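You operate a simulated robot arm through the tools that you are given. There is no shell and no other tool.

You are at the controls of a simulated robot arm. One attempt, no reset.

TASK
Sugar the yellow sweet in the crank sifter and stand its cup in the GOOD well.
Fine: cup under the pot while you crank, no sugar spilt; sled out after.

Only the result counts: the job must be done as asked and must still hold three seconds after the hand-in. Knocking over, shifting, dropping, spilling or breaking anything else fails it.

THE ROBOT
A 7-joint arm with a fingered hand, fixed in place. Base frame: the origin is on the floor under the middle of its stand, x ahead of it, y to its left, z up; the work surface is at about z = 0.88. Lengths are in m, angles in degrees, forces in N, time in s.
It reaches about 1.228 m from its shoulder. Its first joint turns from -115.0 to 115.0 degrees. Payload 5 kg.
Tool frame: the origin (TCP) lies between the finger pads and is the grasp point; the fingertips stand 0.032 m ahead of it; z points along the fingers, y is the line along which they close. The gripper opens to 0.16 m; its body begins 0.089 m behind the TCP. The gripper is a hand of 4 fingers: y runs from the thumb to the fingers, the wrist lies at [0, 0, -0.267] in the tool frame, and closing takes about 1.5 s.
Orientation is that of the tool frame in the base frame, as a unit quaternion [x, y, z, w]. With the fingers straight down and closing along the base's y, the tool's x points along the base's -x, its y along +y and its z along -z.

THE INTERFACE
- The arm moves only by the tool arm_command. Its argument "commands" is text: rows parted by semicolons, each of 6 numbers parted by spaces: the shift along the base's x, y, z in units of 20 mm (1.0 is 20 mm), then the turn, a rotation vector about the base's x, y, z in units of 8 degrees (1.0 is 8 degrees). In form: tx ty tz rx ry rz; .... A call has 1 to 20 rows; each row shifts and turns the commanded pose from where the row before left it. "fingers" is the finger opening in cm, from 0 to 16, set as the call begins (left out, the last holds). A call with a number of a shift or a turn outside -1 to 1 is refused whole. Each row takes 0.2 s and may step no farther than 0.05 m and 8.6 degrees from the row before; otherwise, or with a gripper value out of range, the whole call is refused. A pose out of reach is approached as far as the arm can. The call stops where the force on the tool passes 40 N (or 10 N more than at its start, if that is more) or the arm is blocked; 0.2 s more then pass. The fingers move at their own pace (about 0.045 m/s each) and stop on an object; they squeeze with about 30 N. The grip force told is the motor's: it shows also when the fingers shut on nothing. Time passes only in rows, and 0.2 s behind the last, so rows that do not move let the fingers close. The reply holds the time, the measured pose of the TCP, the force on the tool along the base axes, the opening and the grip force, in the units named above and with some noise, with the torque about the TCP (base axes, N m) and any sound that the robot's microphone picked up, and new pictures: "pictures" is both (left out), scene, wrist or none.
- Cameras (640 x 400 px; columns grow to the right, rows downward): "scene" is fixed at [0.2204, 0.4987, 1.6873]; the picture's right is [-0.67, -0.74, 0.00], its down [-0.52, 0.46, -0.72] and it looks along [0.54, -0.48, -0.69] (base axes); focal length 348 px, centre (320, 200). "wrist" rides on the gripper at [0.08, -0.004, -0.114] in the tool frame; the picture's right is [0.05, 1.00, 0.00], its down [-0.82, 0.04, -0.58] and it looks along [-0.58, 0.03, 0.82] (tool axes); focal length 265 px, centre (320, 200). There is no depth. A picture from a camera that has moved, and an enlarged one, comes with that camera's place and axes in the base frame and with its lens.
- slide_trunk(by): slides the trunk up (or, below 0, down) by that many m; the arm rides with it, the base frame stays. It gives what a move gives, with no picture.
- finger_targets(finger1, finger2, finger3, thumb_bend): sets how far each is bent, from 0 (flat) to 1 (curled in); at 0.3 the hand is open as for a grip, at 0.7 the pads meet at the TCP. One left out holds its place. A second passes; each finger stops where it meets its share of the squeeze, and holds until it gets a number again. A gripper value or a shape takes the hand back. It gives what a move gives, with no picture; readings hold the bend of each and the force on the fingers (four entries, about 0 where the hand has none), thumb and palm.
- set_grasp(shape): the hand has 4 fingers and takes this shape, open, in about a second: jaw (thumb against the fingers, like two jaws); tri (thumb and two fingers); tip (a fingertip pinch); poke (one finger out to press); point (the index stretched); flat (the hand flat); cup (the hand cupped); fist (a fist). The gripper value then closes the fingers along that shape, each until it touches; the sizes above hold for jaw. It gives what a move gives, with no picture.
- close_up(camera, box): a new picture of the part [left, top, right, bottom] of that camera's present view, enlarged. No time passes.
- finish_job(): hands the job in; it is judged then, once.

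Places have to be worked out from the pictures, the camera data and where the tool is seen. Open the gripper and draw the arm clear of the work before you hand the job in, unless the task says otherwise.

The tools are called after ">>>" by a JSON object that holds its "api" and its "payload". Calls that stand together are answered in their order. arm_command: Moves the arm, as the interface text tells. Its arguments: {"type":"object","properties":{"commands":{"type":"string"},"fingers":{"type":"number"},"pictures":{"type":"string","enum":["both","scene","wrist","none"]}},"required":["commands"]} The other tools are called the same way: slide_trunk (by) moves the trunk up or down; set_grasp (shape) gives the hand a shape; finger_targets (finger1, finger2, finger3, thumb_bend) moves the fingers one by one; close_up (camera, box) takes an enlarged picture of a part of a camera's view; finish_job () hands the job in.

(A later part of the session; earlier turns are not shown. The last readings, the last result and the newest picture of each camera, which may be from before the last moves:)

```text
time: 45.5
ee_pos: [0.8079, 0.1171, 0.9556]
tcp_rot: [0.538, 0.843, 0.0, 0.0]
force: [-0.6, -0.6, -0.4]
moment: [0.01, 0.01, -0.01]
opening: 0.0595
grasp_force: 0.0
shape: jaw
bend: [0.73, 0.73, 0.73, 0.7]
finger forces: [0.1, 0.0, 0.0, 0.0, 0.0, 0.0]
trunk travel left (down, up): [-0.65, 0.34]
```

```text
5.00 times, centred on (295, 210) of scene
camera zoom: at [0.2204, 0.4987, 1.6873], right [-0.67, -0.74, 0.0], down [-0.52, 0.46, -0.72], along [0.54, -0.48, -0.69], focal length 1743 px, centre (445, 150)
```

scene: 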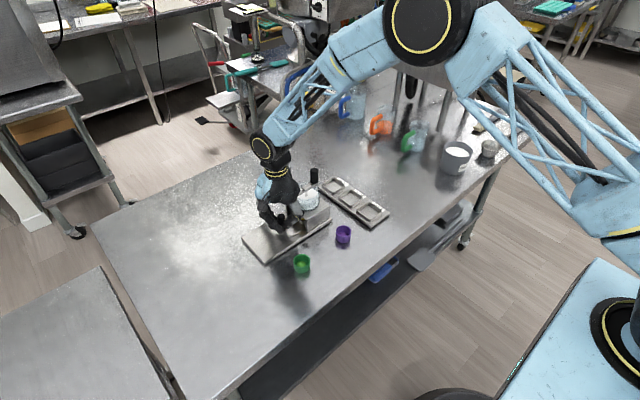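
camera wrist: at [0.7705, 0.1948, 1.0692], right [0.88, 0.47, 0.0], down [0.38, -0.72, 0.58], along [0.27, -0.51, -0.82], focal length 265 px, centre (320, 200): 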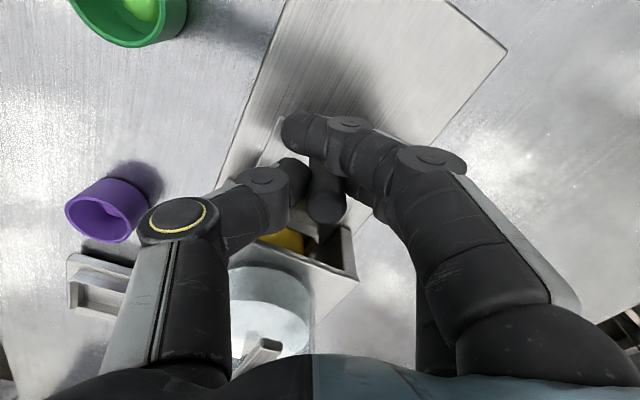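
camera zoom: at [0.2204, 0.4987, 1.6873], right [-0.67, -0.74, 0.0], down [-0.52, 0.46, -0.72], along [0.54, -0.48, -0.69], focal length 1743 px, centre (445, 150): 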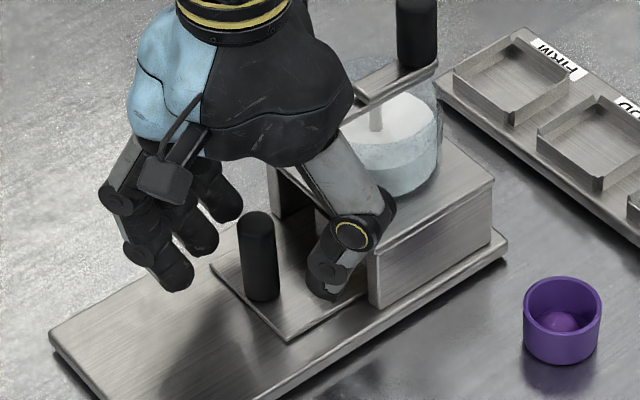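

The sled stays fully in with the cup under the pot. I rise to z≈1.2 and then move off to the +y side, to get a clear view of the crank.

>>> {"api": "arm_command", "payload": {"commands": "0 0 0.5 0 0 0; 0 0 1 0 0 0; 0 0 1 0 0 0; 0 0 1 0 0 0; 0 0 1 0 0 0; 0 0 1 0 0 0; 0 0 1 0 0 0; 0 0 1 0 0 0; 0 0 1 0 0 0; 0 0 1 0 0 0; 0 0 1 0 0 0; 0 0 1 0 0 0; 0 0 1 0 0 0; 0 0 0 0 0 0"}}

>>> {"api": "close_up", "payload": {"camera": "scene", "box": [270, 155, 350, 215]}}

>>> {"api": "close_up", "payload": {"camera": "wrist", "box": [220, 140, 420, 300]}}

```text
time: 48.5
ee_pos: [0.8092, 0.1172, 1.2067]
tcp_rot: [0.538, 0.843, 0.0, 0.0]
force: [0.0, 0.1, 0.1]
moment: [0.01, 0.03, 0.01]
opening: 0.0593
grasp_force: 0.1
shape: jaw
bend: [0.73, 0.73, 0.73, 0.7]
finger forces: [0.0, 0.0, 0.1, 0.1, 0.0, 0.0]
trunk travel left (down, up): [-0.65, 0.34]
camera wrist: at [0.7713, 0.1897, 1.3199], right [0.88, 0.47, 0.0], down [0.38, -0.72, 0.58], along [0.27, -0.51, -0.82], focal length 265 px, centre (320, 200)
```

scene: 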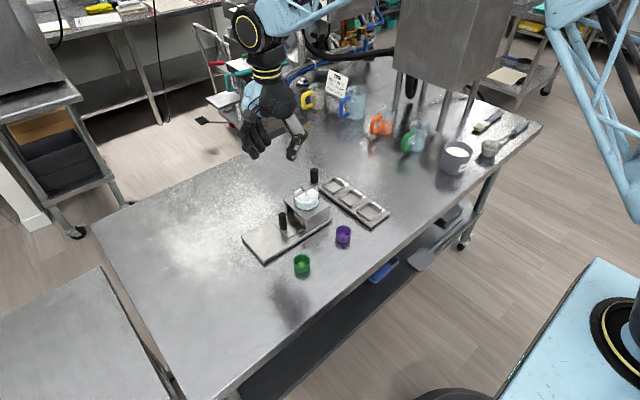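
wrist: 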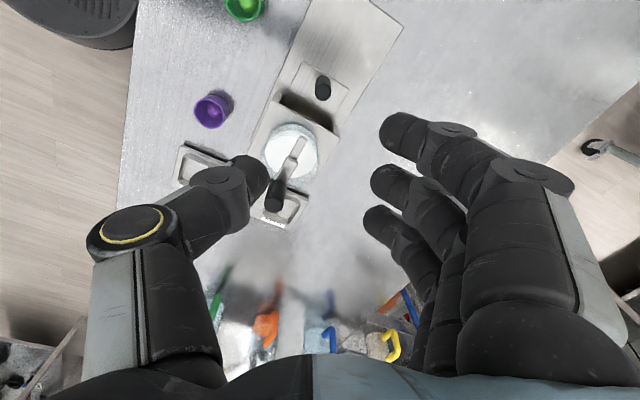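

```text
6.67 times, centred on (310, 185) of scene
camera zoom: at [0.2204, 0.4987, 1.6873], right [-0.67, -0.74, 0.0], down [-0.52, 0.46, -0.72], along [0.54, -0.48, -0.69], focal length 2324 px, centre (387, 300)
```

zoom: 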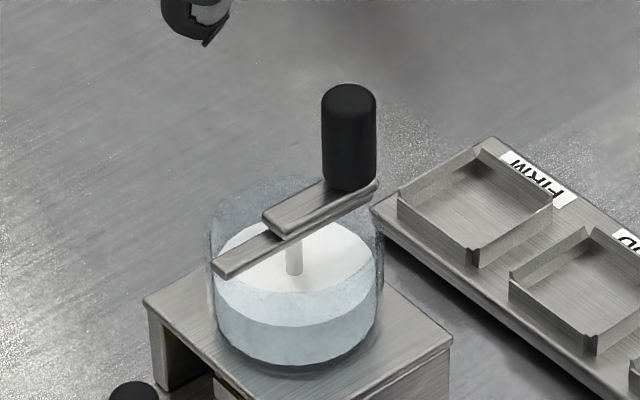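

```text
2.50 times, centred on (320, 220) of wrist
camera zoom: at [0.7713, 0.1897, 1.3199], right [0.88, 0.47, 0.0], down [0.38, -0.72, 0.58], along [0.27, -0.51, -0.82], focal length 664 px, centre (320, 150)
```

zoom: 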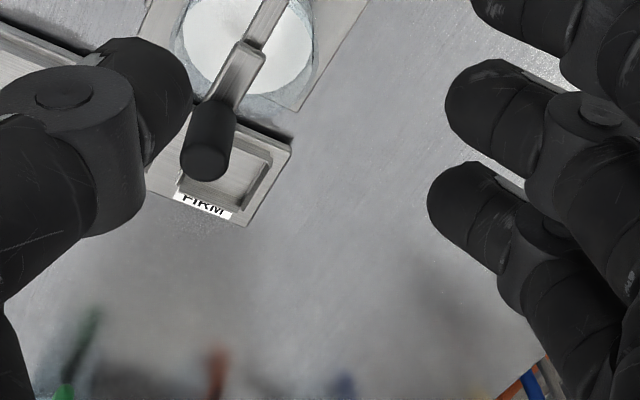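

The crank knob is at about (0.810, -0.005), from z 1.013 to 1.062, on an arm of about 34 mm around the pot centre (0.8085, 0.029). I move above the knob at z≈1.2.

>>> {"api": "arm_command", "payload": {"commands": "0 -0.9 0 0 0 0; 0 -1 0 0 0 0; 0 -1 0 0 0 0; 0 -1 0 0 0 0; 0 -1 0 0 0 0; 0 -0.9 0 0 0 0; 0.05 -0.3 0 0 0 0; 0 0 -1 0 0 0; 0 0 -1 0 0 0; 0 0 -0.5 0 0 0; 0 0 0 0 0 0"}}

>>> {"api": "close_up", "payload": {"camera": "wrist", "box": [200, 60, 440, 220]}}

>>> {"api": "close_up", "payload": {"camera": "scene", "box": [260, 120, 360, 200]}}

```text
time: 50.9
ee_pos: [0.8096, -0.0053, 1.1553]
tcp_rot: [0.537, 0.844, 0.0, 0.0]
force: [0.5, -0.5, 0.0]
moment: [0.02, -0.02, -0.03]
opening: 0.0596
grasp_force: 0.0
shape: jaw
bend: [0.73, 0.73, 0.73, 0.7]
finger forces: [0.0, 0.1, 0.0, 0.1, 0.0, 0.0]
trunk travel left (down, up): [-0.65, 0.34]
camera wrist: at [0.7722, 0.067, 1.2695], right [0.88, 0.47, 0.0], down [0.38, -0.72, 0.58], along [0.27, -0.51, -0.82], focal length 265 px, centre (320, 200)
```

scene: 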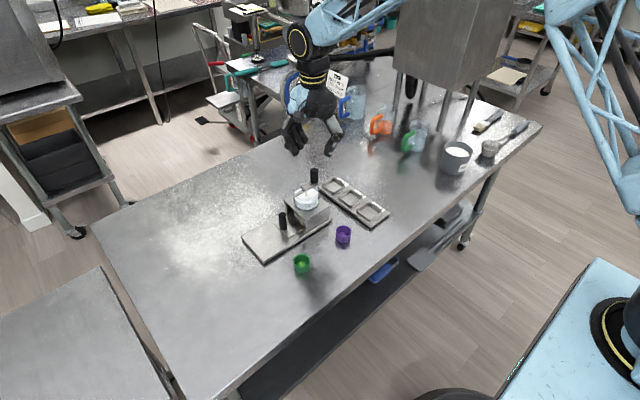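
wrist: 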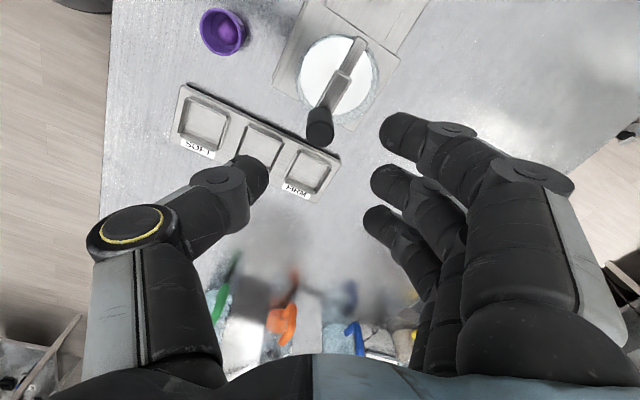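

```text
2.50 times, centred on (320, 140) of wrist
camera zoom: at [0.7722, 0.067, 1.2695], right [0.88, 0.47, 0.0], down [0.38, -0.72, 0.58], along [0.27, -0.51, -0.82], focal length 664 px, centre (320, 350)
```

zoom: 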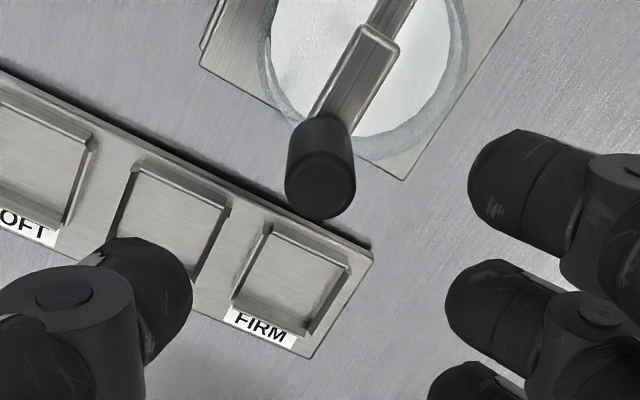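

```text
5.00 times, centred on (310, 160) of scene
camera zoom: at [0.2204, 0.4987, 1.6873], right [-0.67, -0.74, 0.0], down [-0.52, 0.46, -0.72], along [0.54, -0.48, -0.69], focal length 1743 px, centre (370, 400)
```

zoom: 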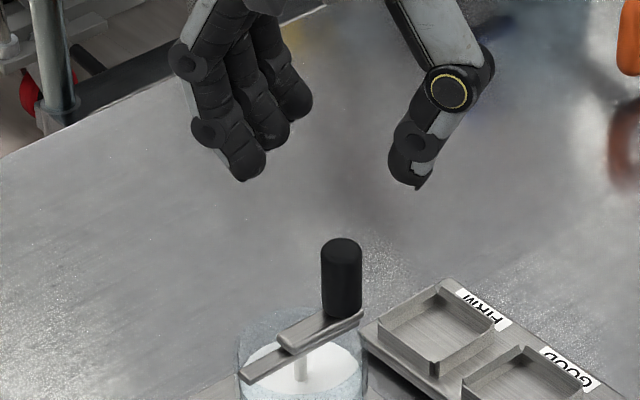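

The knob is centred between thumb and finger 2. I descend to z≈1.056, which keeps the fingertips just above the crank arm.

>>> {"api": "arm_command", "payload": {"commands": "0.07 0 -1 0 0 0; 0 0 -1 0 0 0; 0 0 -1 0 0 0; 0 0 -1 0 0 0; 0 0 -0.9 0 0 0; 0 0 0 0 0 0"}}

>>> {"api": "close_up", "payload": {"camera": "wrist", "box": [200, 100, 440, 260]}}

>>> {"api": "close_up", "payload": {"camera": "scene", "box": [260, 140, 360, 220]}}

```text
time: 52.3
ee_pos: [0.8106, -0.005, 1.0577]
tcp_rot: [0.538, 0.843, 0.0, 0.001]
force: [0.1, -0.6, -0.6]
moment: [-0.03, 0.02, 0.01]
opening: 0.0596
grasp_force: 0.0
shape: jaw
bend: [0.73, 0.73, 0.73, 0.7]
finger forces: [0.1, 0.0, 0.0, 0.0, 0.0, 0.0]
trunk travel left (down, up): [-0.65, 0.34]
camera wrist: at [0.7729, 0.067, 1.1715], right [0.88, 0.47, 0.0], down [0.38, -0.72, 0.58], along [0.27, -0.51, -0.82], focal length 265 px, centre (320, 200)
```

scene: 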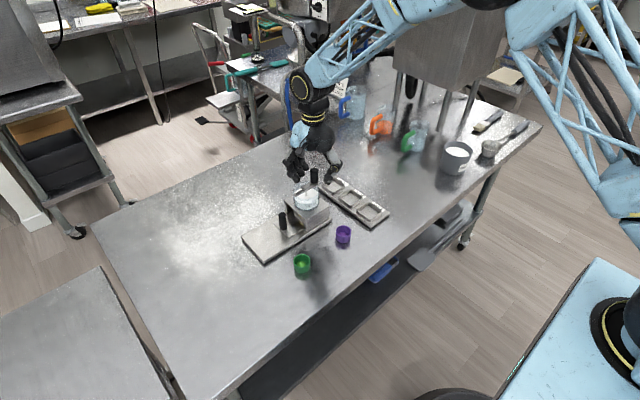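
wrist: 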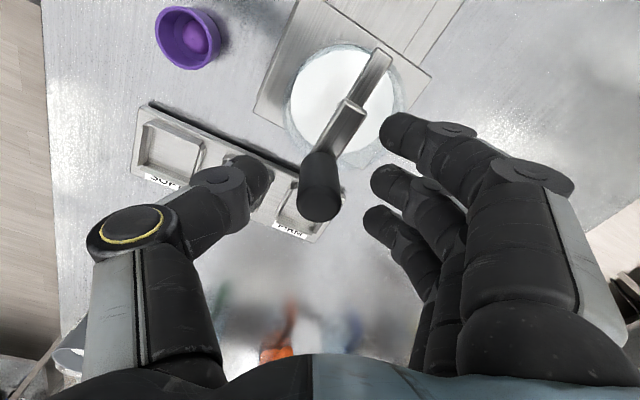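

```text
2.50 times, centred on (320, 180) of wrist
camera zoom: at [0.7729, 0.067, 1.1715], right [0.88, 0.47, 0.0], down [0.38, -0.72, 0.58], along [0.27, -0.51, -0.82], focal length 664 px, centre (320, 250)
```

zoom: 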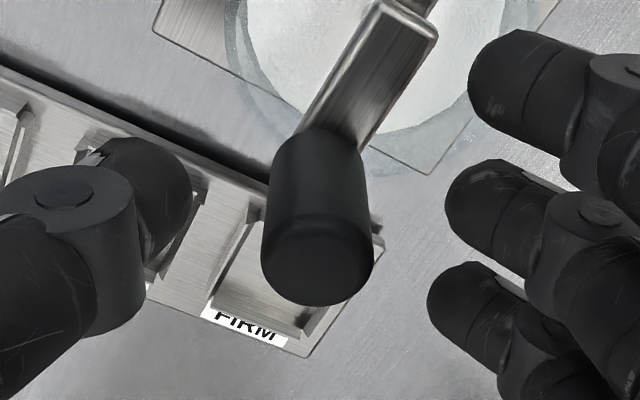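

```text
5.00 times, centred on (310, 180) of scene
camera zoom: at [0.2204, 0.4987, 1.6873], right [-0.67, -0.74, 0.0], down [-0.52, 0.46, -0.72], along [0.54, -0.48, -0.69], focal length 1743 px, centre (370, 300)
```

zoom: 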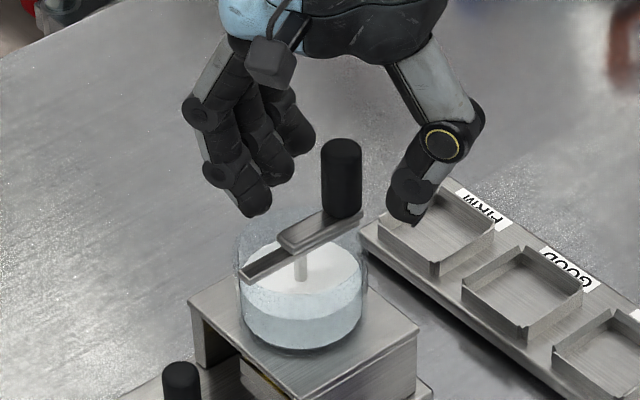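

Clear all round, with the fingertips above the arm. I close on the knob.

>>> {"api": "arm_command", "payload": {"commands": "0 0 0 0 0 0; 0 0 0 0 0 0; 0 0 0 0 0 0; 0 0 0 0 0 0; 0 0 0 0 0 0; 0 0 0 0 0 0; 0 0 0 0 0 0", "fingers": 1}}

>>> {"api": "close_up", "payload": {"camera": "wrist", "box": [200, 60, 440, 260]}}

>>> {"api": "close_up", "payload": {"camera": "scene", "box": [260, 140, 360, 220]}}

```text
time: 53.9
ee_pos: [0.8102, -0.0077, 1.0573]
tcp_rot: [0.538, 0.843, 0.001, -0.001]
force: [1.0, -7.3, -3.7]
moment: [0.0, -0.23, -0.05]
opening: 0.0044
grasp_force: 29.5
shape: jaw
bend: [0.69, 0.72, 0.69, 0.7]
finger forces: [0.0, 16.4, 0.1, 0.1, 19.0, 0.0]
trunk travel left (down, up): [-0.65, 0.34]
camera wrist: at [0.7732, 0.0656, 1.1711], right [0.88, 0.47, 0.0], down [0.38, -0.72, 0.58], along [0.27, -0.51, -0.82], focal length 265 px, centre (320, 200)
```

scene: 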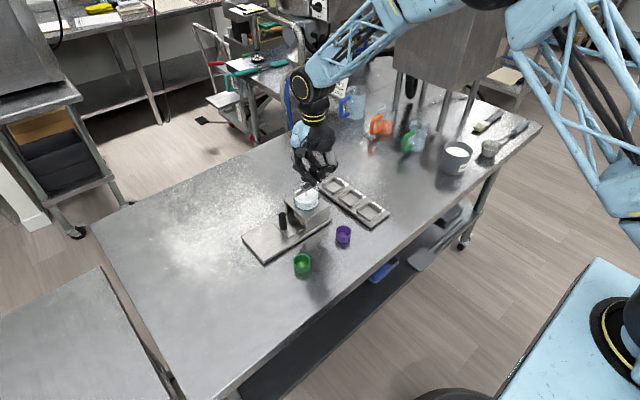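
wrist: 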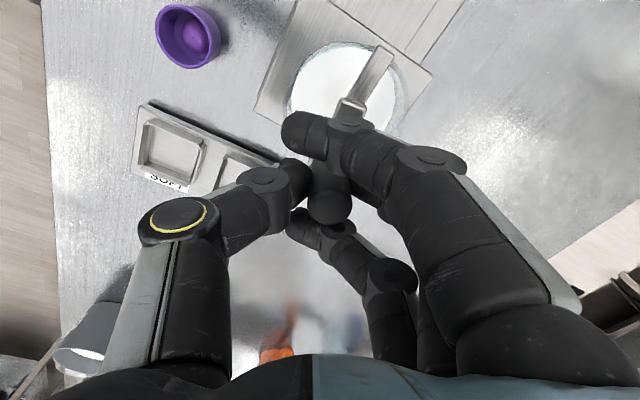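

```text
2.00 times, centred on (320, 160) of wrist
camera zoom: at [0.7732, 0.0656, 1.1711], right [0.88, 0.47, 0.0], down [0.38, -0.72, 0.58], along [0.27, -0.51, -0.82], focal length 531 px, centre (320, 280)
```

zoom: 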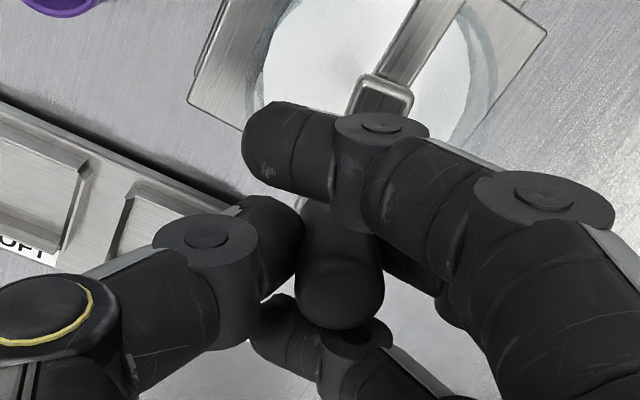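

```text
5.00 times, centred on (310, 180) of scene
camera zoom: at [0.2204, 0.4987, 1.6873], right [-0.67, -0.74, 0.0], down [-0.52, 0.46, -0.72], along [0.54, -0.48, -0.69], focal length 1743 px, centre (370, 300)
```

zoom: 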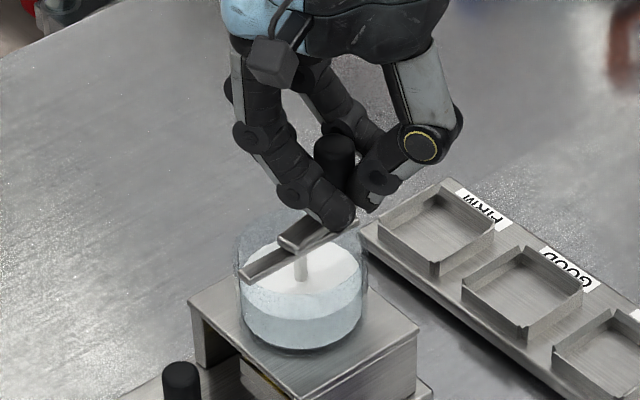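

The grip holds (thumb 19 N, finger 2 16 N) and finger 1 is over the arm without touching it. I turn the first quarter clockwise around (0.8086, 0.029), radius about 35.5 mm, watching forces and sounds.

>>> {"api": "arm_command", "payload": {"commands": "-0.6 0.01 0 0 0 0; -0.503 0.235 0 0 0 0; -0.406 0.379 0 0 0 0; -0.27 0.486 0 0 0 0; -0.106 0.545 0 0 0 0; 0 0 0 0 0 0"}}

>>> {"api": "close_up", "payload": {"camera": "scene", "box": [260, 150, 360, 230]}}

>>> {"api": "close_up", "payload": {"camera": "wrist", "box": [220, 80, 420, 240]}}

```text
time: 55.3
ee_pos: [0.7738, 0.0275, 1.0575]
tcp_rot: [0.537, 0.844, 0.0, 0.0]
force: [-0.5, 0.9, -6.7]
moment: [0.06, -0.22, 0.0]
opening: 0.0039
grasp_force: 29.5
shape: jaw
bend: [0.69, 0.71, 0.69, 0.7]
finger forces: [0.0, 16.9, 0.0, 0.0, 17.4, 0.0]
trunk travel left (down, up): [-0.65, 0.34]
camera wrist: at [0.7364, 0.1006, 1.1715], right [0.88, 0.47, 0.0], down [0.38, -0.72, 0.58], along [0.27, -0.51, -0.82], focal length 265 px, centre (320, 200)
```

scene: 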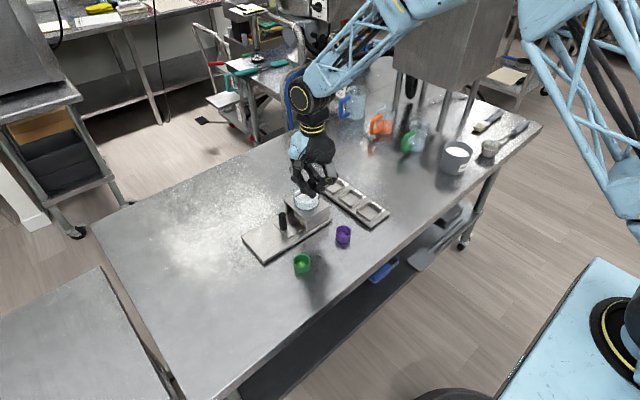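
wrist: 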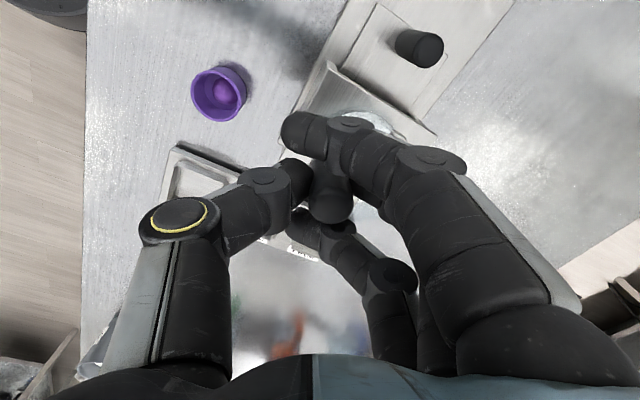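

```text
5.00 times, centred on (310, 190) of scene
camera zoom: at [0.2204, 0.4987, 1.6873], right [-0.67, -0.74, 0.0], down [-0.52, 0.46, -0.72], along [0.54, -0.48, -0.69], focal length 1743 px, centre (370, 250)
```

zoom: 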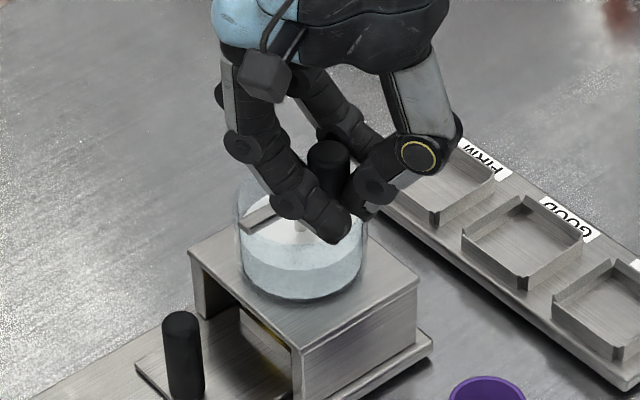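

```text
2.50 times, centred on (320, 160) of wrist
camera zoom: at [0.7364, 0.1006, 1.1715], right [0.88, 0.47, 0.0], down [0.38, -0.72, 0.58], along [0.27, -0.51, -0.82], focal length 664 px, centre (320, 300)
```

zoom: 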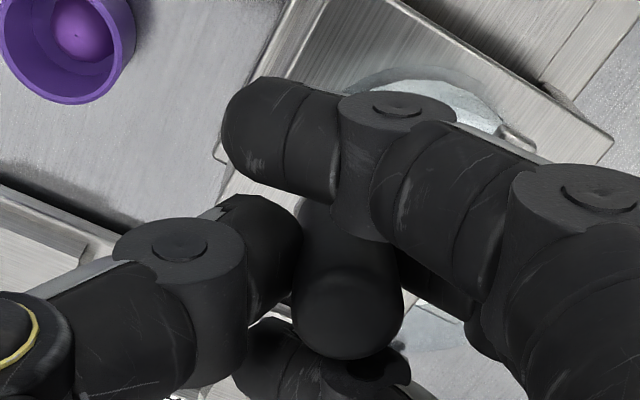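

The crank turned a quarter with almost no resistance. I complete the first full turn with the other 270°.

>>> {"api": "arm_command", "payload": {"commands": "0.068 0.552 0 0 0 0; 0.235 0.503 0 0 0 0; 0.379 0.406 0 0 0 0; 0.486 0.27 0 0 0 0; 0.545 0.106 0 0 0 0; 0.552 -0.068 0 0 0 0; 0.503 -0.235 0 0 0 0; 0.406 -0.379 0 0 0 0; 0.27 -0.486 0 0 0 0; 0.106 -0.545 0 0 0 0; -0.068 -0.552 0 0 0 0; -0.235 -0.503 0 0 0 0; -0.379 -0.406 0 0 0 0; -0.486 -0.27 0 0 0 0; -0.545 -0.106 0 0 0 0; 0 0 0 0 0 0"}}

>>> {"api": "close_up", "payload": {"camera": "scene", "box": [260, 150, 360, 230]}}

>>> {"api": "close_up", "payload": {"camera": "wrist", "box": [240, 0, 440, 160]}}

```text
time: 58.7
ee_pos: [0.8105, -0.0073, 1.0577]
tcp_rot: [0.538, 0.843, 0.0, 0.0]
force: [0.3, 2.4, -4.0]
moment: [0.24, -0.08, 0.02]
opening: 0.0034
grasp_force: 29.9
shape: jaw
bend: [0.69, 0.71, 0.69, 0.72]
finger forces: [0.0, 15.8, 6.4, 0.0, 15.7, 0.0]
trunk travel left (down, up): [-0.65, 0.34]
camera wrist: at [0.7728, 0.0648, 1.1714], right [0.88, 0.47, 0.0], down [0.38, -0.72, 0.58], along [0.27, -0.51, -0.82], focal length 265 px, centre (320, 200)
```

scene: 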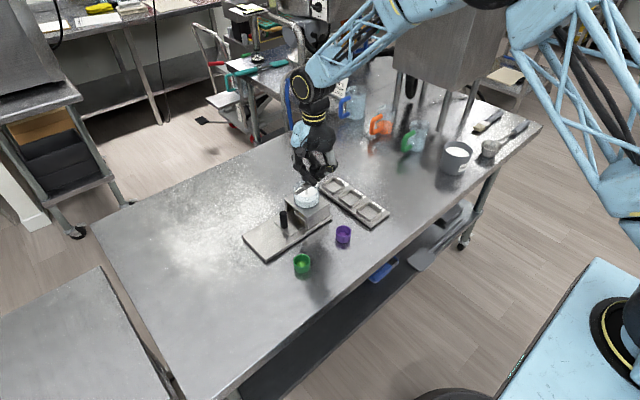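
wrist: 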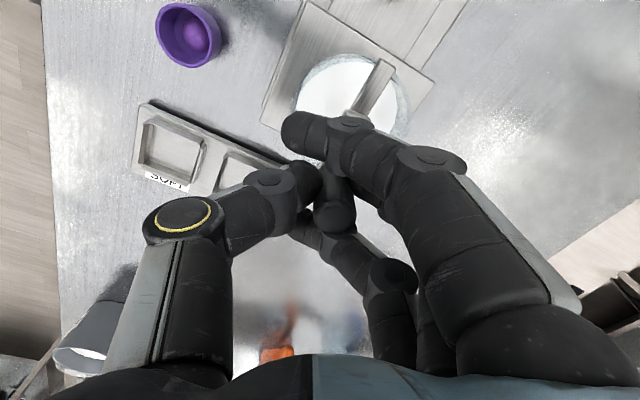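

```text
5.00 times, centred on (310, 190) of scene
camera zoom: at [0.2204, 0.4987, 1.6873], right [-0.67, -0.74, 0.0], down [-0.52, 0.46, -0.72], along [0.54, -0.48, -0.69], focal length 1743 px, centre (370, 250)
```

zoom: 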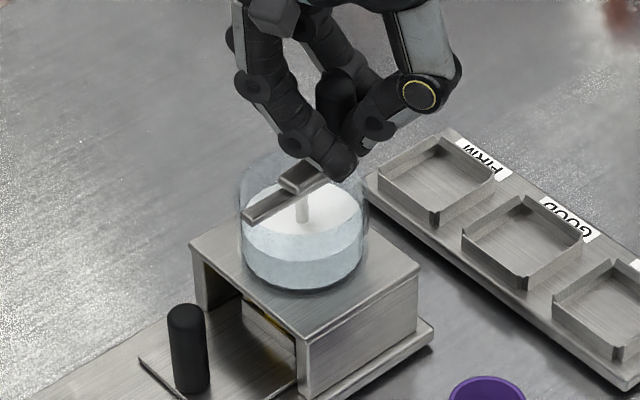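

```text
2.50 times, centred on (340, 80) of wrist
camera zoom: at [0.7728, 0.0648, 1.1714], right [0.88, 0.47, 0.0], down [0.38, -0.72, 0.58], along [0.27, -0.51, -0.82], focal length 664 px, centre (270, 500)
```

zoom: 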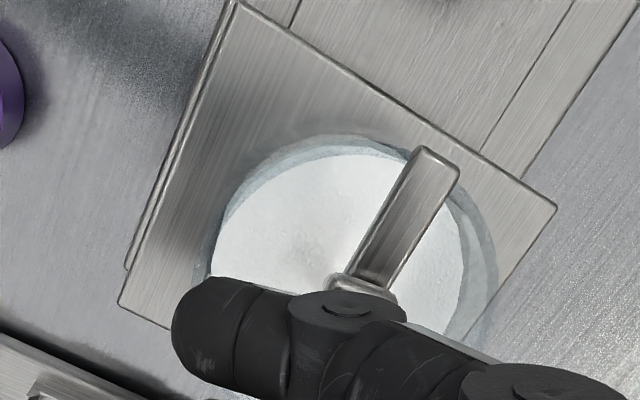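

I want to be sure the sifter hasn't shifted during the turn, so I repeat the exact same zoom as before cranking for comparison.

>>> {"api": "close_up", "payload": {"camera": "scene", "box": [270, 155, 350, 215]}}

>>> {"api": "close_up", "payload": {"camera": "scene", "box": [245, 170, 345, 250]}}

>>> {"api": "close_up", "payload": {"camera": "scene", "box": [220, 190, 340, 280]}}

```text
6.67 times, centred on (310, 185) of scene
camera zoom: at [0.2204, 0.4987, 1.6873], right [-0.67, -0.74, 0.0], down [-0.52, 0.46, -0.72], along [0.54, -0.48, -0.69], focal length 2324 px, centre (387, 300)
```

zoom: 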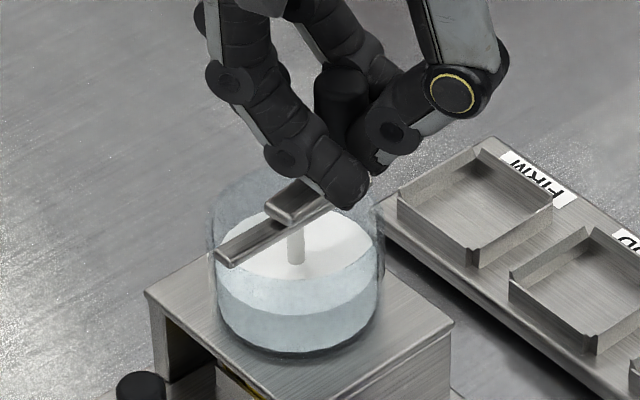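

```text
5.00 times, centred on (295, 210) of scene
camera zoom: at [0.2204, 0.4987, 1.6873], right [-0.67, -0.74, 0.0], down [-0.52, 0.46, -0.72], along [0.54, -0.48, -0.69], focal length 1743 px, centre (445, 150)
```

zoom: 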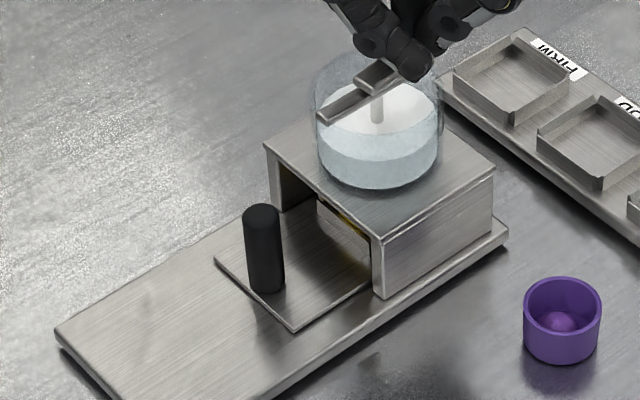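

```text
4.44 times, centred on (280, 235) of scene
camera zoom: at [0.2204, 0.4987, 1.6873], right [-0.67, -0.74, 0.0], down [-0.52, 0.46, -0.72], along [0.54, -0.48, -0.69], focal length 1549 px, centre (498, 44)
```

zoom: 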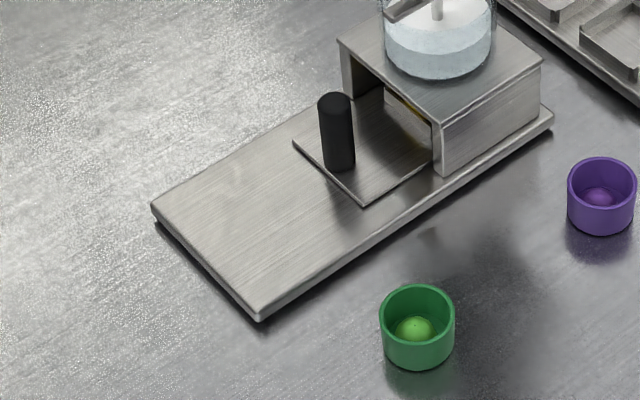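

Compared with before, the sifter's corners sit 5–11 mm higher in the picture, while cups and tray are unchanged. The closing fingers may have lifted it, and the tool reads about -4 N in z. I zoom in on the base's edge to confirm.

>>> {"api": "close_up", "payload": {"camera": "scene", "box": [240, 225, 300, 270]}}

>>> {"api": "close_up", "payload": {"camera": "scene", "box": [300, 190, 340, 220]}}

```text
8.89 times, centred on (270, 248) of scene
camera zoom: at [0.2204, 0.4987, 1.6873], right [-0.67, -0.74, 0.0], down [-0.52, 0.46, -0.72], along [0.54, -0.48, -0.69], focal length 3098 px, centre (764, -222)
```

zoom: 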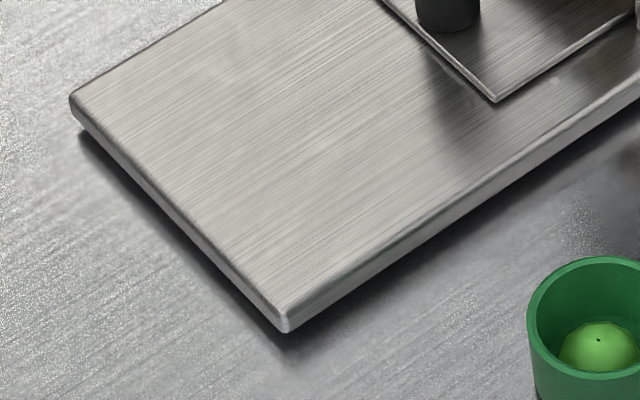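

```text
13.33 times, centred on (320, 205) of scene
camera zoom: at [0.2204, 0.4987, 1.6873], right [-0.67, -0.74, 0.0], down [-0.52, 0.46, -0.72], along [0.54, -0.48, -0.69], focal length 4647 px, centre (320, 133)
```

zoom: 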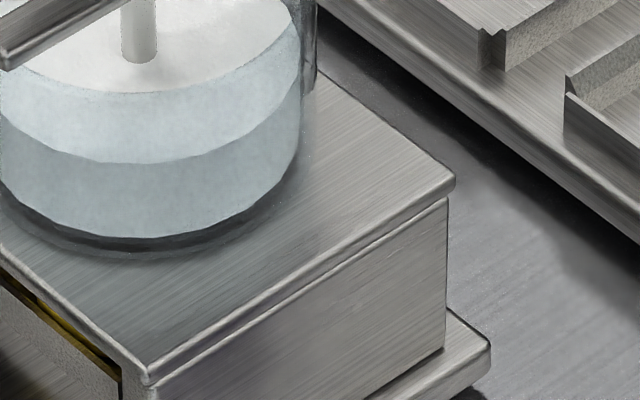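

The base's shadow is detached, so the sifter is being held slightly off the table by my grip (5–10 mm, tilted about 2°). I lower it gently in small steps until the tool no longer carries its weight.

>>> {"api": "arm_command", "payload": {"commands": "0 0 -0.1 0 0 0; 0 0 -0.1 0 0 0; 0 0 0 0 0 0", "pictures": "none"}}

>>> {"api": "close_up", "payload": {"camera": "scene", "box": [270, 155, 350, 215]}}

>>> {"api": "close_up", "payload": {"camera": "scene", "box": [220, 190, 340, 280]}}

```text
time: 59.5
ee_pos: [0.8093, -0.0079, 1.0566]
tcp_rot: [0.538, 0.843, 0.0, 0.002]
force: [0.5, -1.5, 22.7]
moment: [0.05, -0.36, -0.05]
opening: 0.0043
grasp_force: 29.8
shape: jaw
bend: [0.69, 0.71, 0.69, 0.73]
finger forces: [0.0, 16.9, 9.4, 0.0, 21.1, 0.0]
trunk travel left (down, up): [-0.65, 0.34]
```

```text
6.67 times, centred on (310, 185) of scene
camera zoom: at [0.2204, 0.4987, 1.6873], right [-0.67, -0.74, 0.0], down [-0.52, 0.46, -0.72], along [0.54, -0.48, -0.69], focal length 2324 px, centre (387, 300)
```

zoom: 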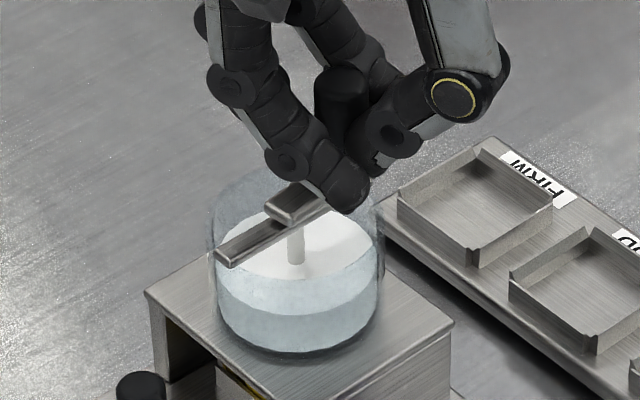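

```text
4.44 times, centred on (280, 235) of scene
camera zoom: at [0.2204, 0.4987, 1.6873], right [-0.67, -0.74, 0.0], down [-0.52, 0.46, -0.72], along [0.54, -0.48, -0.69], focal length 1549 px, centre (498, 44)
```

zoom: 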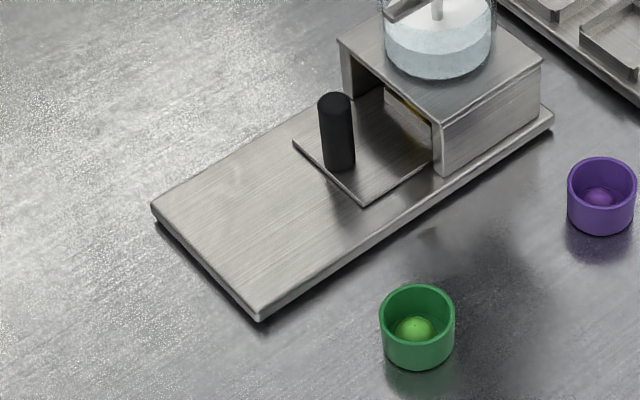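

Pressing gives 22.7 N, so the sifter is standing on the table. It has slid instead: the wrist and scene views agree on roughly +6 mm x, -7 mm y, because the firm grip dragged it and the knob slipped toward finger 3. I take the pressure off, open the fingers, and measure before going on.

>>> {"api": "arm_command", "payload": {"commands": "0 0 0.2 0 0 0; 0 0 0 0 0 0", "pictures": "none"}}

>>> {"api": "arm_command", "payload": {"commands": "0 0 0 0 0 0; 0 0 0 0 0 0; 0 0 0 0 0 0; 0 0 0 0 0 0; 0 0 0 0 0 0", "fingers": 6, "pictures": "both"}}

>>> {"api": "close_up", "payload": {"camera": "wrist", "box": [200, 0, 460, 200]}}

>>> {"api": "close_up", "payload": {"camera": "scene", "box": [220, 190, 340, 280]}}

```text
time: 60.1
ee_pos: [0.8093, -0.008, 1.0579]
tcp_rot: [0.537, 0.844, -0.001, -0.001]
force: [0.3, -5.5, 2.5]
moment: [0.11, -0.13, -0.1]
opening: 0.0041
grasp_force: 30.1
shape: jaw
bend: [0.69, 0.71, 0.69, 0.72]
finger forces: [0.0, 14.9, 9.0, 0.1, 17.8, 0.0]
trunk travel left (down, up): [-0.65, 0.34]
```

```text
time: 61.3
ee_pos: [0.8097, -0.0056, 1.0572]
tcp_rot: [0.538, 0.843, 0.0, 0.0]
force: [-0.2, 0.1, -0.1]
moment: [0.0, 0.0, 0.0]
opening: 0.0594
grasp_force: 0.1
shape: jaw
bend: [0.73, 0.73, 0.73, 0.7]
finger forces: [0.0, 0.1, 0.0, 0.1, 0.0, 0.0]
trunk travel left (down, up): [-0.65, 0.34]
camera wrist: at [0.7722, 0.0656, 1.1714], right [0.88, 0.47, 0.0], down [0.38, -0.72, 0.58], along [0.27, -0.51, -0.82], focal length 265 px, centre (320, 200)
```

scene: 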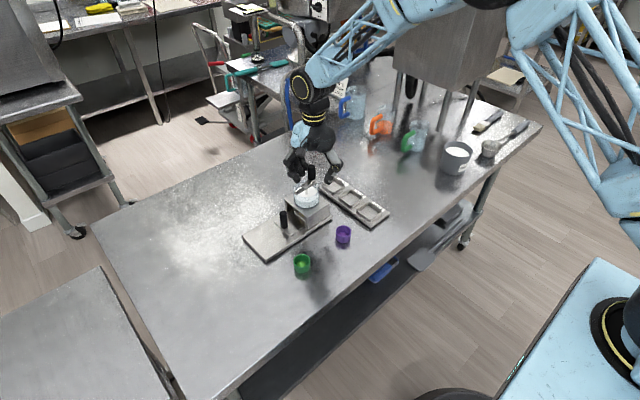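
wrist: 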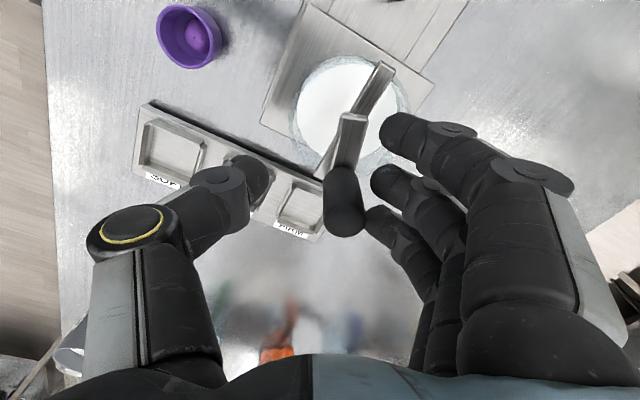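

```text
2.00 times, centred on (330, 100) of wrist
camera zoom: at [0.7722, 0.0656, 1.1714], right [0.88, 0.47, 0.0], down [0.38, -0.72, 0.58], along [0.27, -0.51, -0.82], focal length 531 px, centre (300, 400)
```

zoom: 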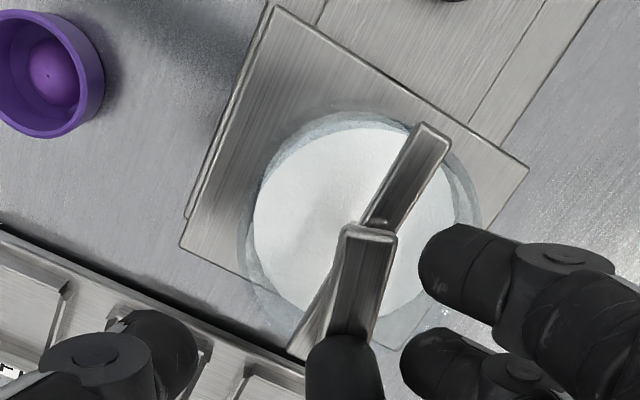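

```text
4.44 times, centred on (280, 235) of scene
camera zoom: at [0.2204, 0.4987, 1.6873], right [-0.67, -0.74, 0.0], down [-0.52, 0.46, -0.72], along [0.54, -0.48, -0.69], focal length 1549 px, centre (498, 44)
```

zoom: 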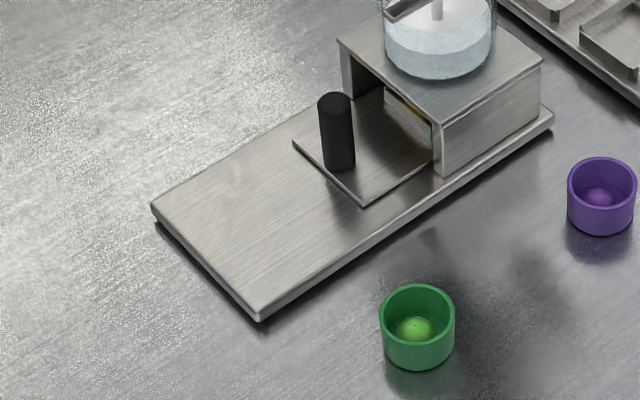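

Released with no residual force. The sifter now sits about (+6, -7) mm from where it was, and I'll slide it back later. The knob is now near (0.825, -0.007), so I rise a bit and take a clean look to re-measure the crank centre and the shift.

>>> {"api": "arm_command", "payload": {"commands": "0 0 1 0 0 0; 0 0 1 0 0 0; 0 0 1 0 0 0; 0 0.5 1 0 0 0; 0 1 0.5 0 0 0; 0 1 0 0 0 0; 0 0 0 0 0 0"}}

>>> {"api": "close_up", "payload": {"camera": "wrist", "box": [200, 60, 440, 220]}}

>>> {"api": "close_up", "payload": {"camera": "scene", "box": [270, 155, 350, 215]}}

>>> {"api": "close_up", "payload": {"camera": "scene", "box": [245, 195, 325, 255]}}

```text
time: 62.9
ee_pos: [0.8097, 0.0437, 1.1476]
tcp_rot: [0.537, 0.843, 0.0, 0.001]
force: [0.6, -0.2, 0.5]
moment: [0.0, -0.01, -0.01]
opening: 0.0596
grasp_force: 0.0
shape: jaw
bend: [0.73, 0.73, 0.73, 0.7]
finger forces: [0.0, 0.0, 0.0, 0.0, 0.1, 0.0]
trunk travel left (down, up): [-0.65, 0.34]
camera wrist: at [0.7728, 0.1154, 1.2614], right [0.88, 0.47, 0.0], down [0.38, -0.72, 0.58], along [0.27, -0.51, -0.82], focal length 265 px, centre (320, 200)
```

scene: 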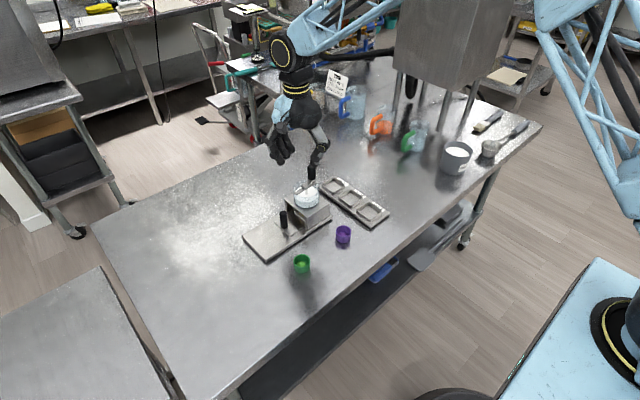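
wrist: 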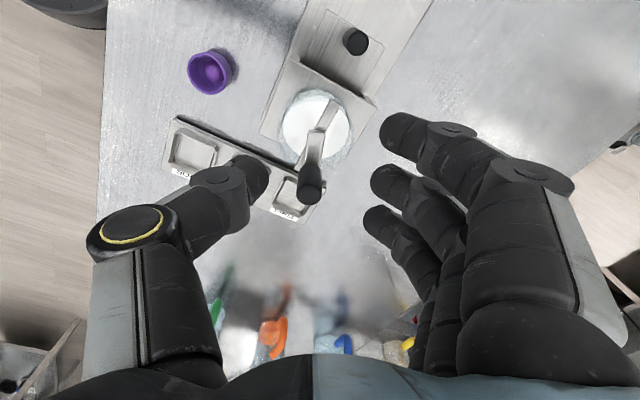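

```text
2.50 times, centred on (320, 140) of wrist
camera zoom: at [0.7728, 0.1154, 1.2614], right [0.88, 0.47, 0.0], down [0.38, -0.72, 0.58], along [0.27, -0.51, -0.82], focal length 664 px, centre (320, 350)
```

zoom: 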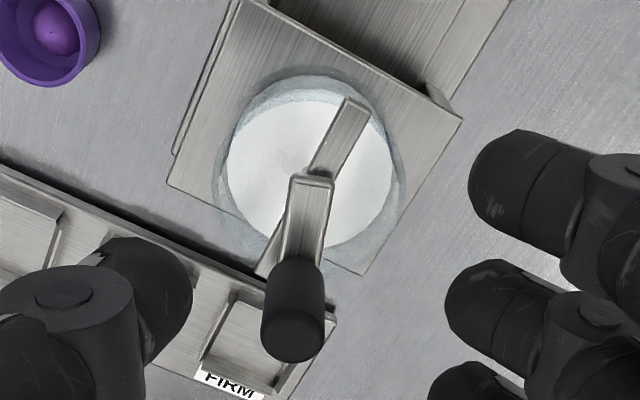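

```text
6.67 times, centred on (310, 185) of scene
camera zoom: at [0.2204, 0.4987, 1.6873], right [-0.67, -0.74, 0.0], down [-0.52, 0.46, -0.72], along [0.54, -0.48, -0.69], focal length 2324 px, centre (387, 300)
```

zoom: 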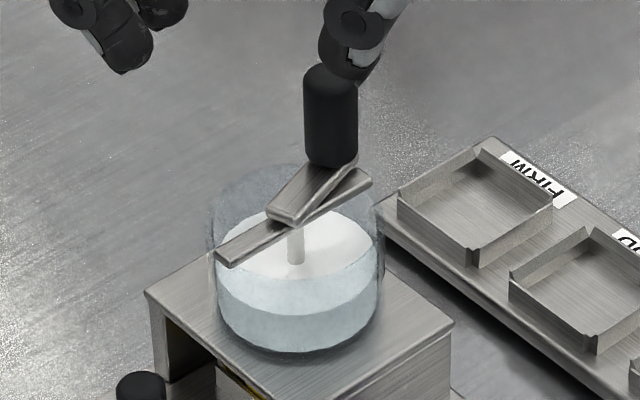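

```text
6.67 times, centred on (285, 225) of scene
camera zoom: at [0.2204, 0.4987, 1.6873], right [-0.67, -0.74, 0.0], down [-0.52, 0.46, -0.72], along [0.54, -0.48, -0.69], focal length 2324 px, centre (553, 33)
```

zoom: 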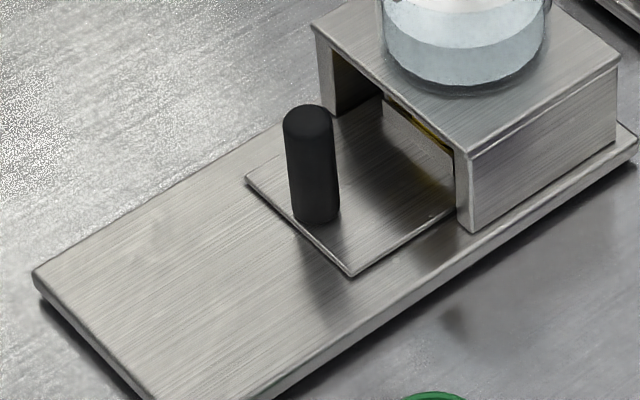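

The measurements agree: crank centre now (0.8168, 0.0238), knob at (0.828, -0.009), radius 34 mm, and a sifter shift of about (+7, -6) mm with no rotation. A firm grip drags it, so for the next turns I'll use a loose cage that pushes the knob without squeezing. I try that finger shape here in the air.

>>> {"api": "finger_targets", "payload": {"finger1": 0.7, "finger2": 0.6, "finger3": 0.7, "thumb_bend": 0.6}}

>>> {"api": "close_up", "payload": {"camera": "wrist", "box": [200, 80, 440, 260]}}

>>> {"api": "close_up", "payload": {"camera": "scene", "box": [250, 110, 350, 190]}}

```text
time: 63.9
ee_pos: [0.8108, 0.0433, 1.1481]
tcp_rot: [0.536, 0.844, 0.0, 0.001]
force: [-0.7, 0.0, 0.3]
moment: [0.04, -0.02, 0.0]
opening: 0.0372
grasp_force: 0.1
shape: fingers
bend: [0.7, 0.6, 0.7, 0.6]
finger forces: [0.0, 0.1, 0.1, 0.0, 0.0, 0.0]
trunk travel left (down, up): [-0.65, 0.34]
```

```text
2.22 times, centred on (320, 170) of wrist
camera zoom: at [0.7728, 0.1158, 1.2614], right [0.88, 0.47, 0.0], down [0.38, -0.72, 0.58], along [0.27, -0.51, -0.82], focal length 590 px, centre (320, 267)
```

zoom: 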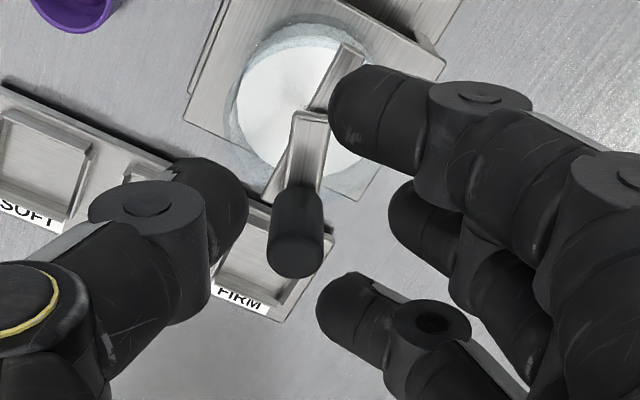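

```text
5.00 times, centred on (300, 150) of scene
camera zoom: at [0.2204, 0.4987, 1.6873], right [-0.67, -0.74, 0.0], down [-0.52, 0.46, -0.72], along [0.54, -0.48, -0.69], focal length 1743 px, centre (420, 450)
```

zoom: 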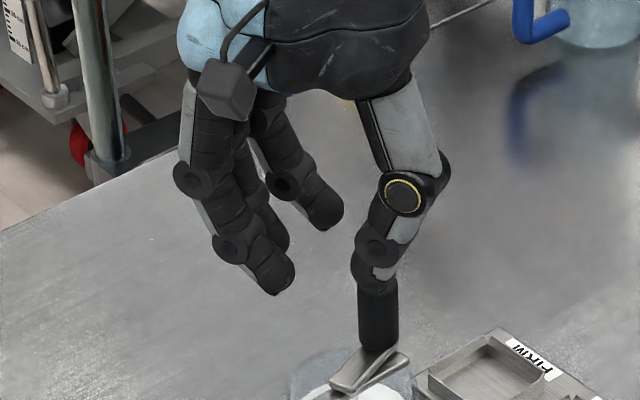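

The cage shape works: a 36 mm gap between thumb and finger 2, with fingers 1 and 3 as side stops. I reopen to 6 cm, move over the knob at (0.828, -0.009) and lower to z≈1.057.

>>> {"api": "arm_command", "payload": {"commands": "0.28 -0.85 0 0 0 0; 0.28 -0.85 0 0 0 0; 0.29 -0.9 0 0 0 0; 0 0 0 0 0 0; 0 0 -1 0 0 0; 0 0 -1 0 0 0; 0 0 0 0 0 0", "fingers": 7}}

>>> {"api": "close_up", "payload": {"camera": "wrist", "box": [200, 80, 440, 240]}}

```text
time: 65.5
ee_pos: [0.8273, -0.0093, 1.1079]
tcp_rot: [0.537, 0.843, 0.001, -0.001]
force: [0.0, -0.7, 0.5]
moment: [0.03, -0.01, 0.02]
opening: 0.0695
grasp_force: 0.0
shape: jaw
bend: [0.73, 0.73, 0.73, 0.7]
finger forces: [0.0, 0.1, 0.0, 0.1, 0.1, 0.1]
trunk travel left (down, up): [-0.65, 0.34]
camera wrist: at [0.7889, 0.0631, 1.2213], right [0.88, 0.47, 0.0], down [0.38, -0.72, 0.58], along [0.27, -0.51, -0.82], focal length 265 px, centre (320, 200)
```

scene: 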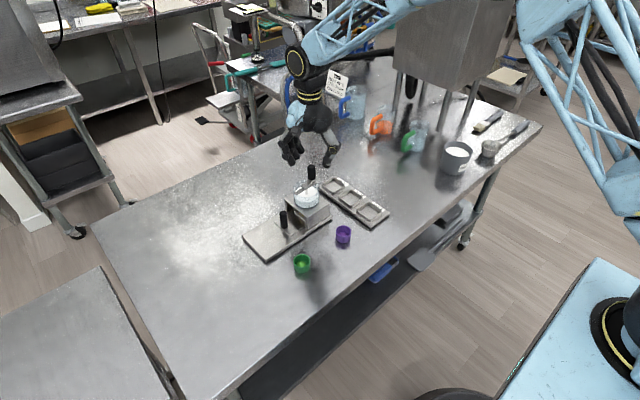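
wrist: 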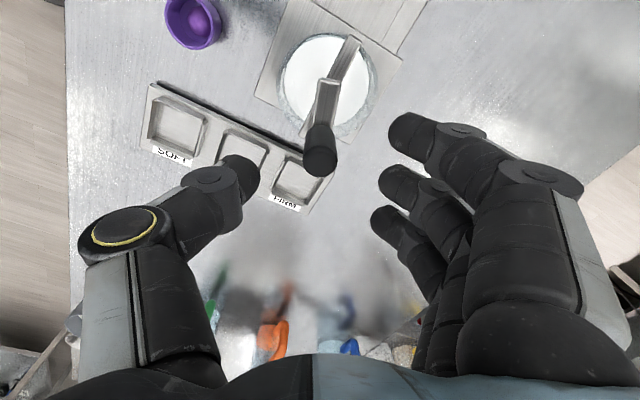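

```text
2.50 times, centred on (320, 160) of wrist
camera zoom: at [0.7889, 0.0631, 1.2213], right [0.88, 0.47, 0.0], down [0.38, -0.72, 0.58], along [0.27, -0.51, -0.82], focal length 664 px, centre (320, 300)
```

zoom: 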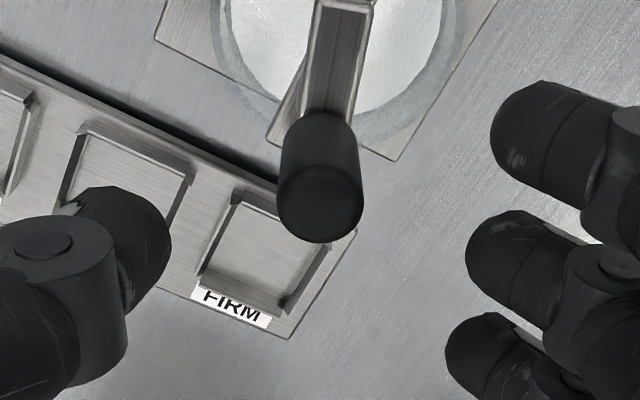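

The TCP is right over the knob. I lower to z≈1.057 and form the loose cage around it.

>>> {"api": "arm_command", "payload": {"commands": "0 0 -0.9 0 0 0; 0 0 -0.9 0 0 0; 0 0 -0.7 0 0 0; 0 0 0 0 0 0", "pictures": "none"}}

>>> {"api": "finger_targets", "payload": {"finger1": 0.74, "finger2": 0.61, "finger3": 0.74, "thumb_bend": 0.61}}

>>> {"api": "close_up", "payload": {"camera": "wrist", "box": [200, 80, 440, 280]}}

>>> {"api": "close_up", "payload": {"camera": "scene", "box": [260, 140, 360, 220]}}

```text
time: 66.5
ee_pos: [0.8275, -0.0086, 1.0574]
tcp_rot: [0.536, 0.844, 0.001, -0.001]
force: [0.5, 0.0, 0.3]
moment: [-0.02, -0.01, 0.02]
opening: 0.0695
grasp_force: 0.0
shape: jaw
bend: [0.73, 0.73, 0.73, 0.7]
finger forces: [0.1, 0.1, 0.0, 0.0, 0.1, 0.0]
trunk travel left (down, up): [-0.65, 0.34]
```

```text
time: 67.5
ee_pos: [0.8265, -0.0095, 1.0584]
tcp_rot: [0.537, 0.843, 0.0, 0.001]
force: [-0.2, 0.5, -1.5]
moment: [-0.01, -0.03, -0.03]
opening: 0.0303
grasp_force: 0.1
shape: fingers
bend: [0.74, 0.61, 0.74, 0.61]
finger forces: [0.0, 0.1, 0.1, 0.0, 0.0, 0.0]
trunk travel left (down, up): [-0.65, 0.34]
```

```text
2.00 times, centred on (320, 180) of wrist
camera zoom: at [0.7895, 0.0631, 1.1715], right [0.88, 0.47, 0.0], down [0.38, -0.72, 0.58], along [0.27, -0.51, -0.82], focal length 531 px, centre (320, 240)
```

zoom: 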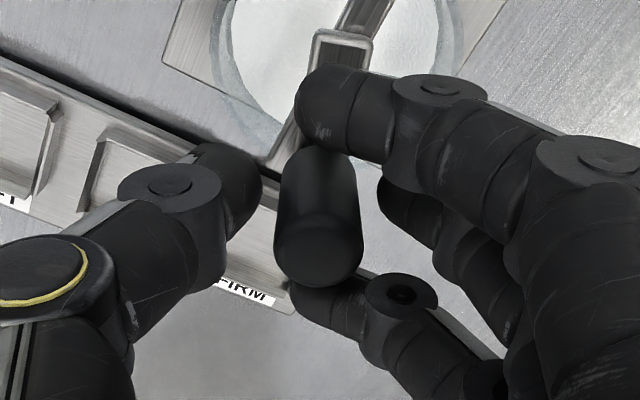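

```text
5.00 times, centred on (310, 180) of scene
camera zoom: at [0.2204, 0.4987, 1.6873], right [-0.67, -0.74, 0.0], down [-0.52, 0.46, -0.72], along [0.54, -0.48, -0.69], focal length 1743 px, centre (370, 300)
```

zoom: 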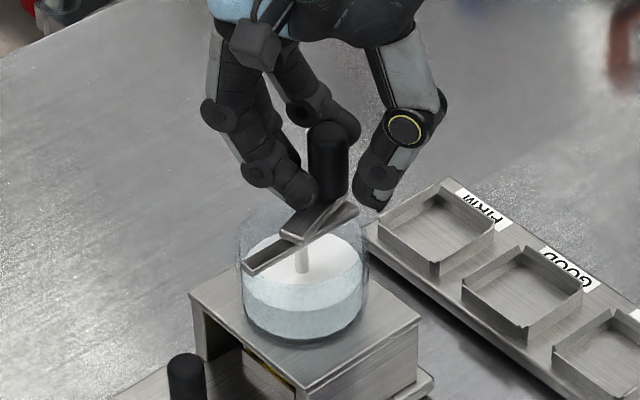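

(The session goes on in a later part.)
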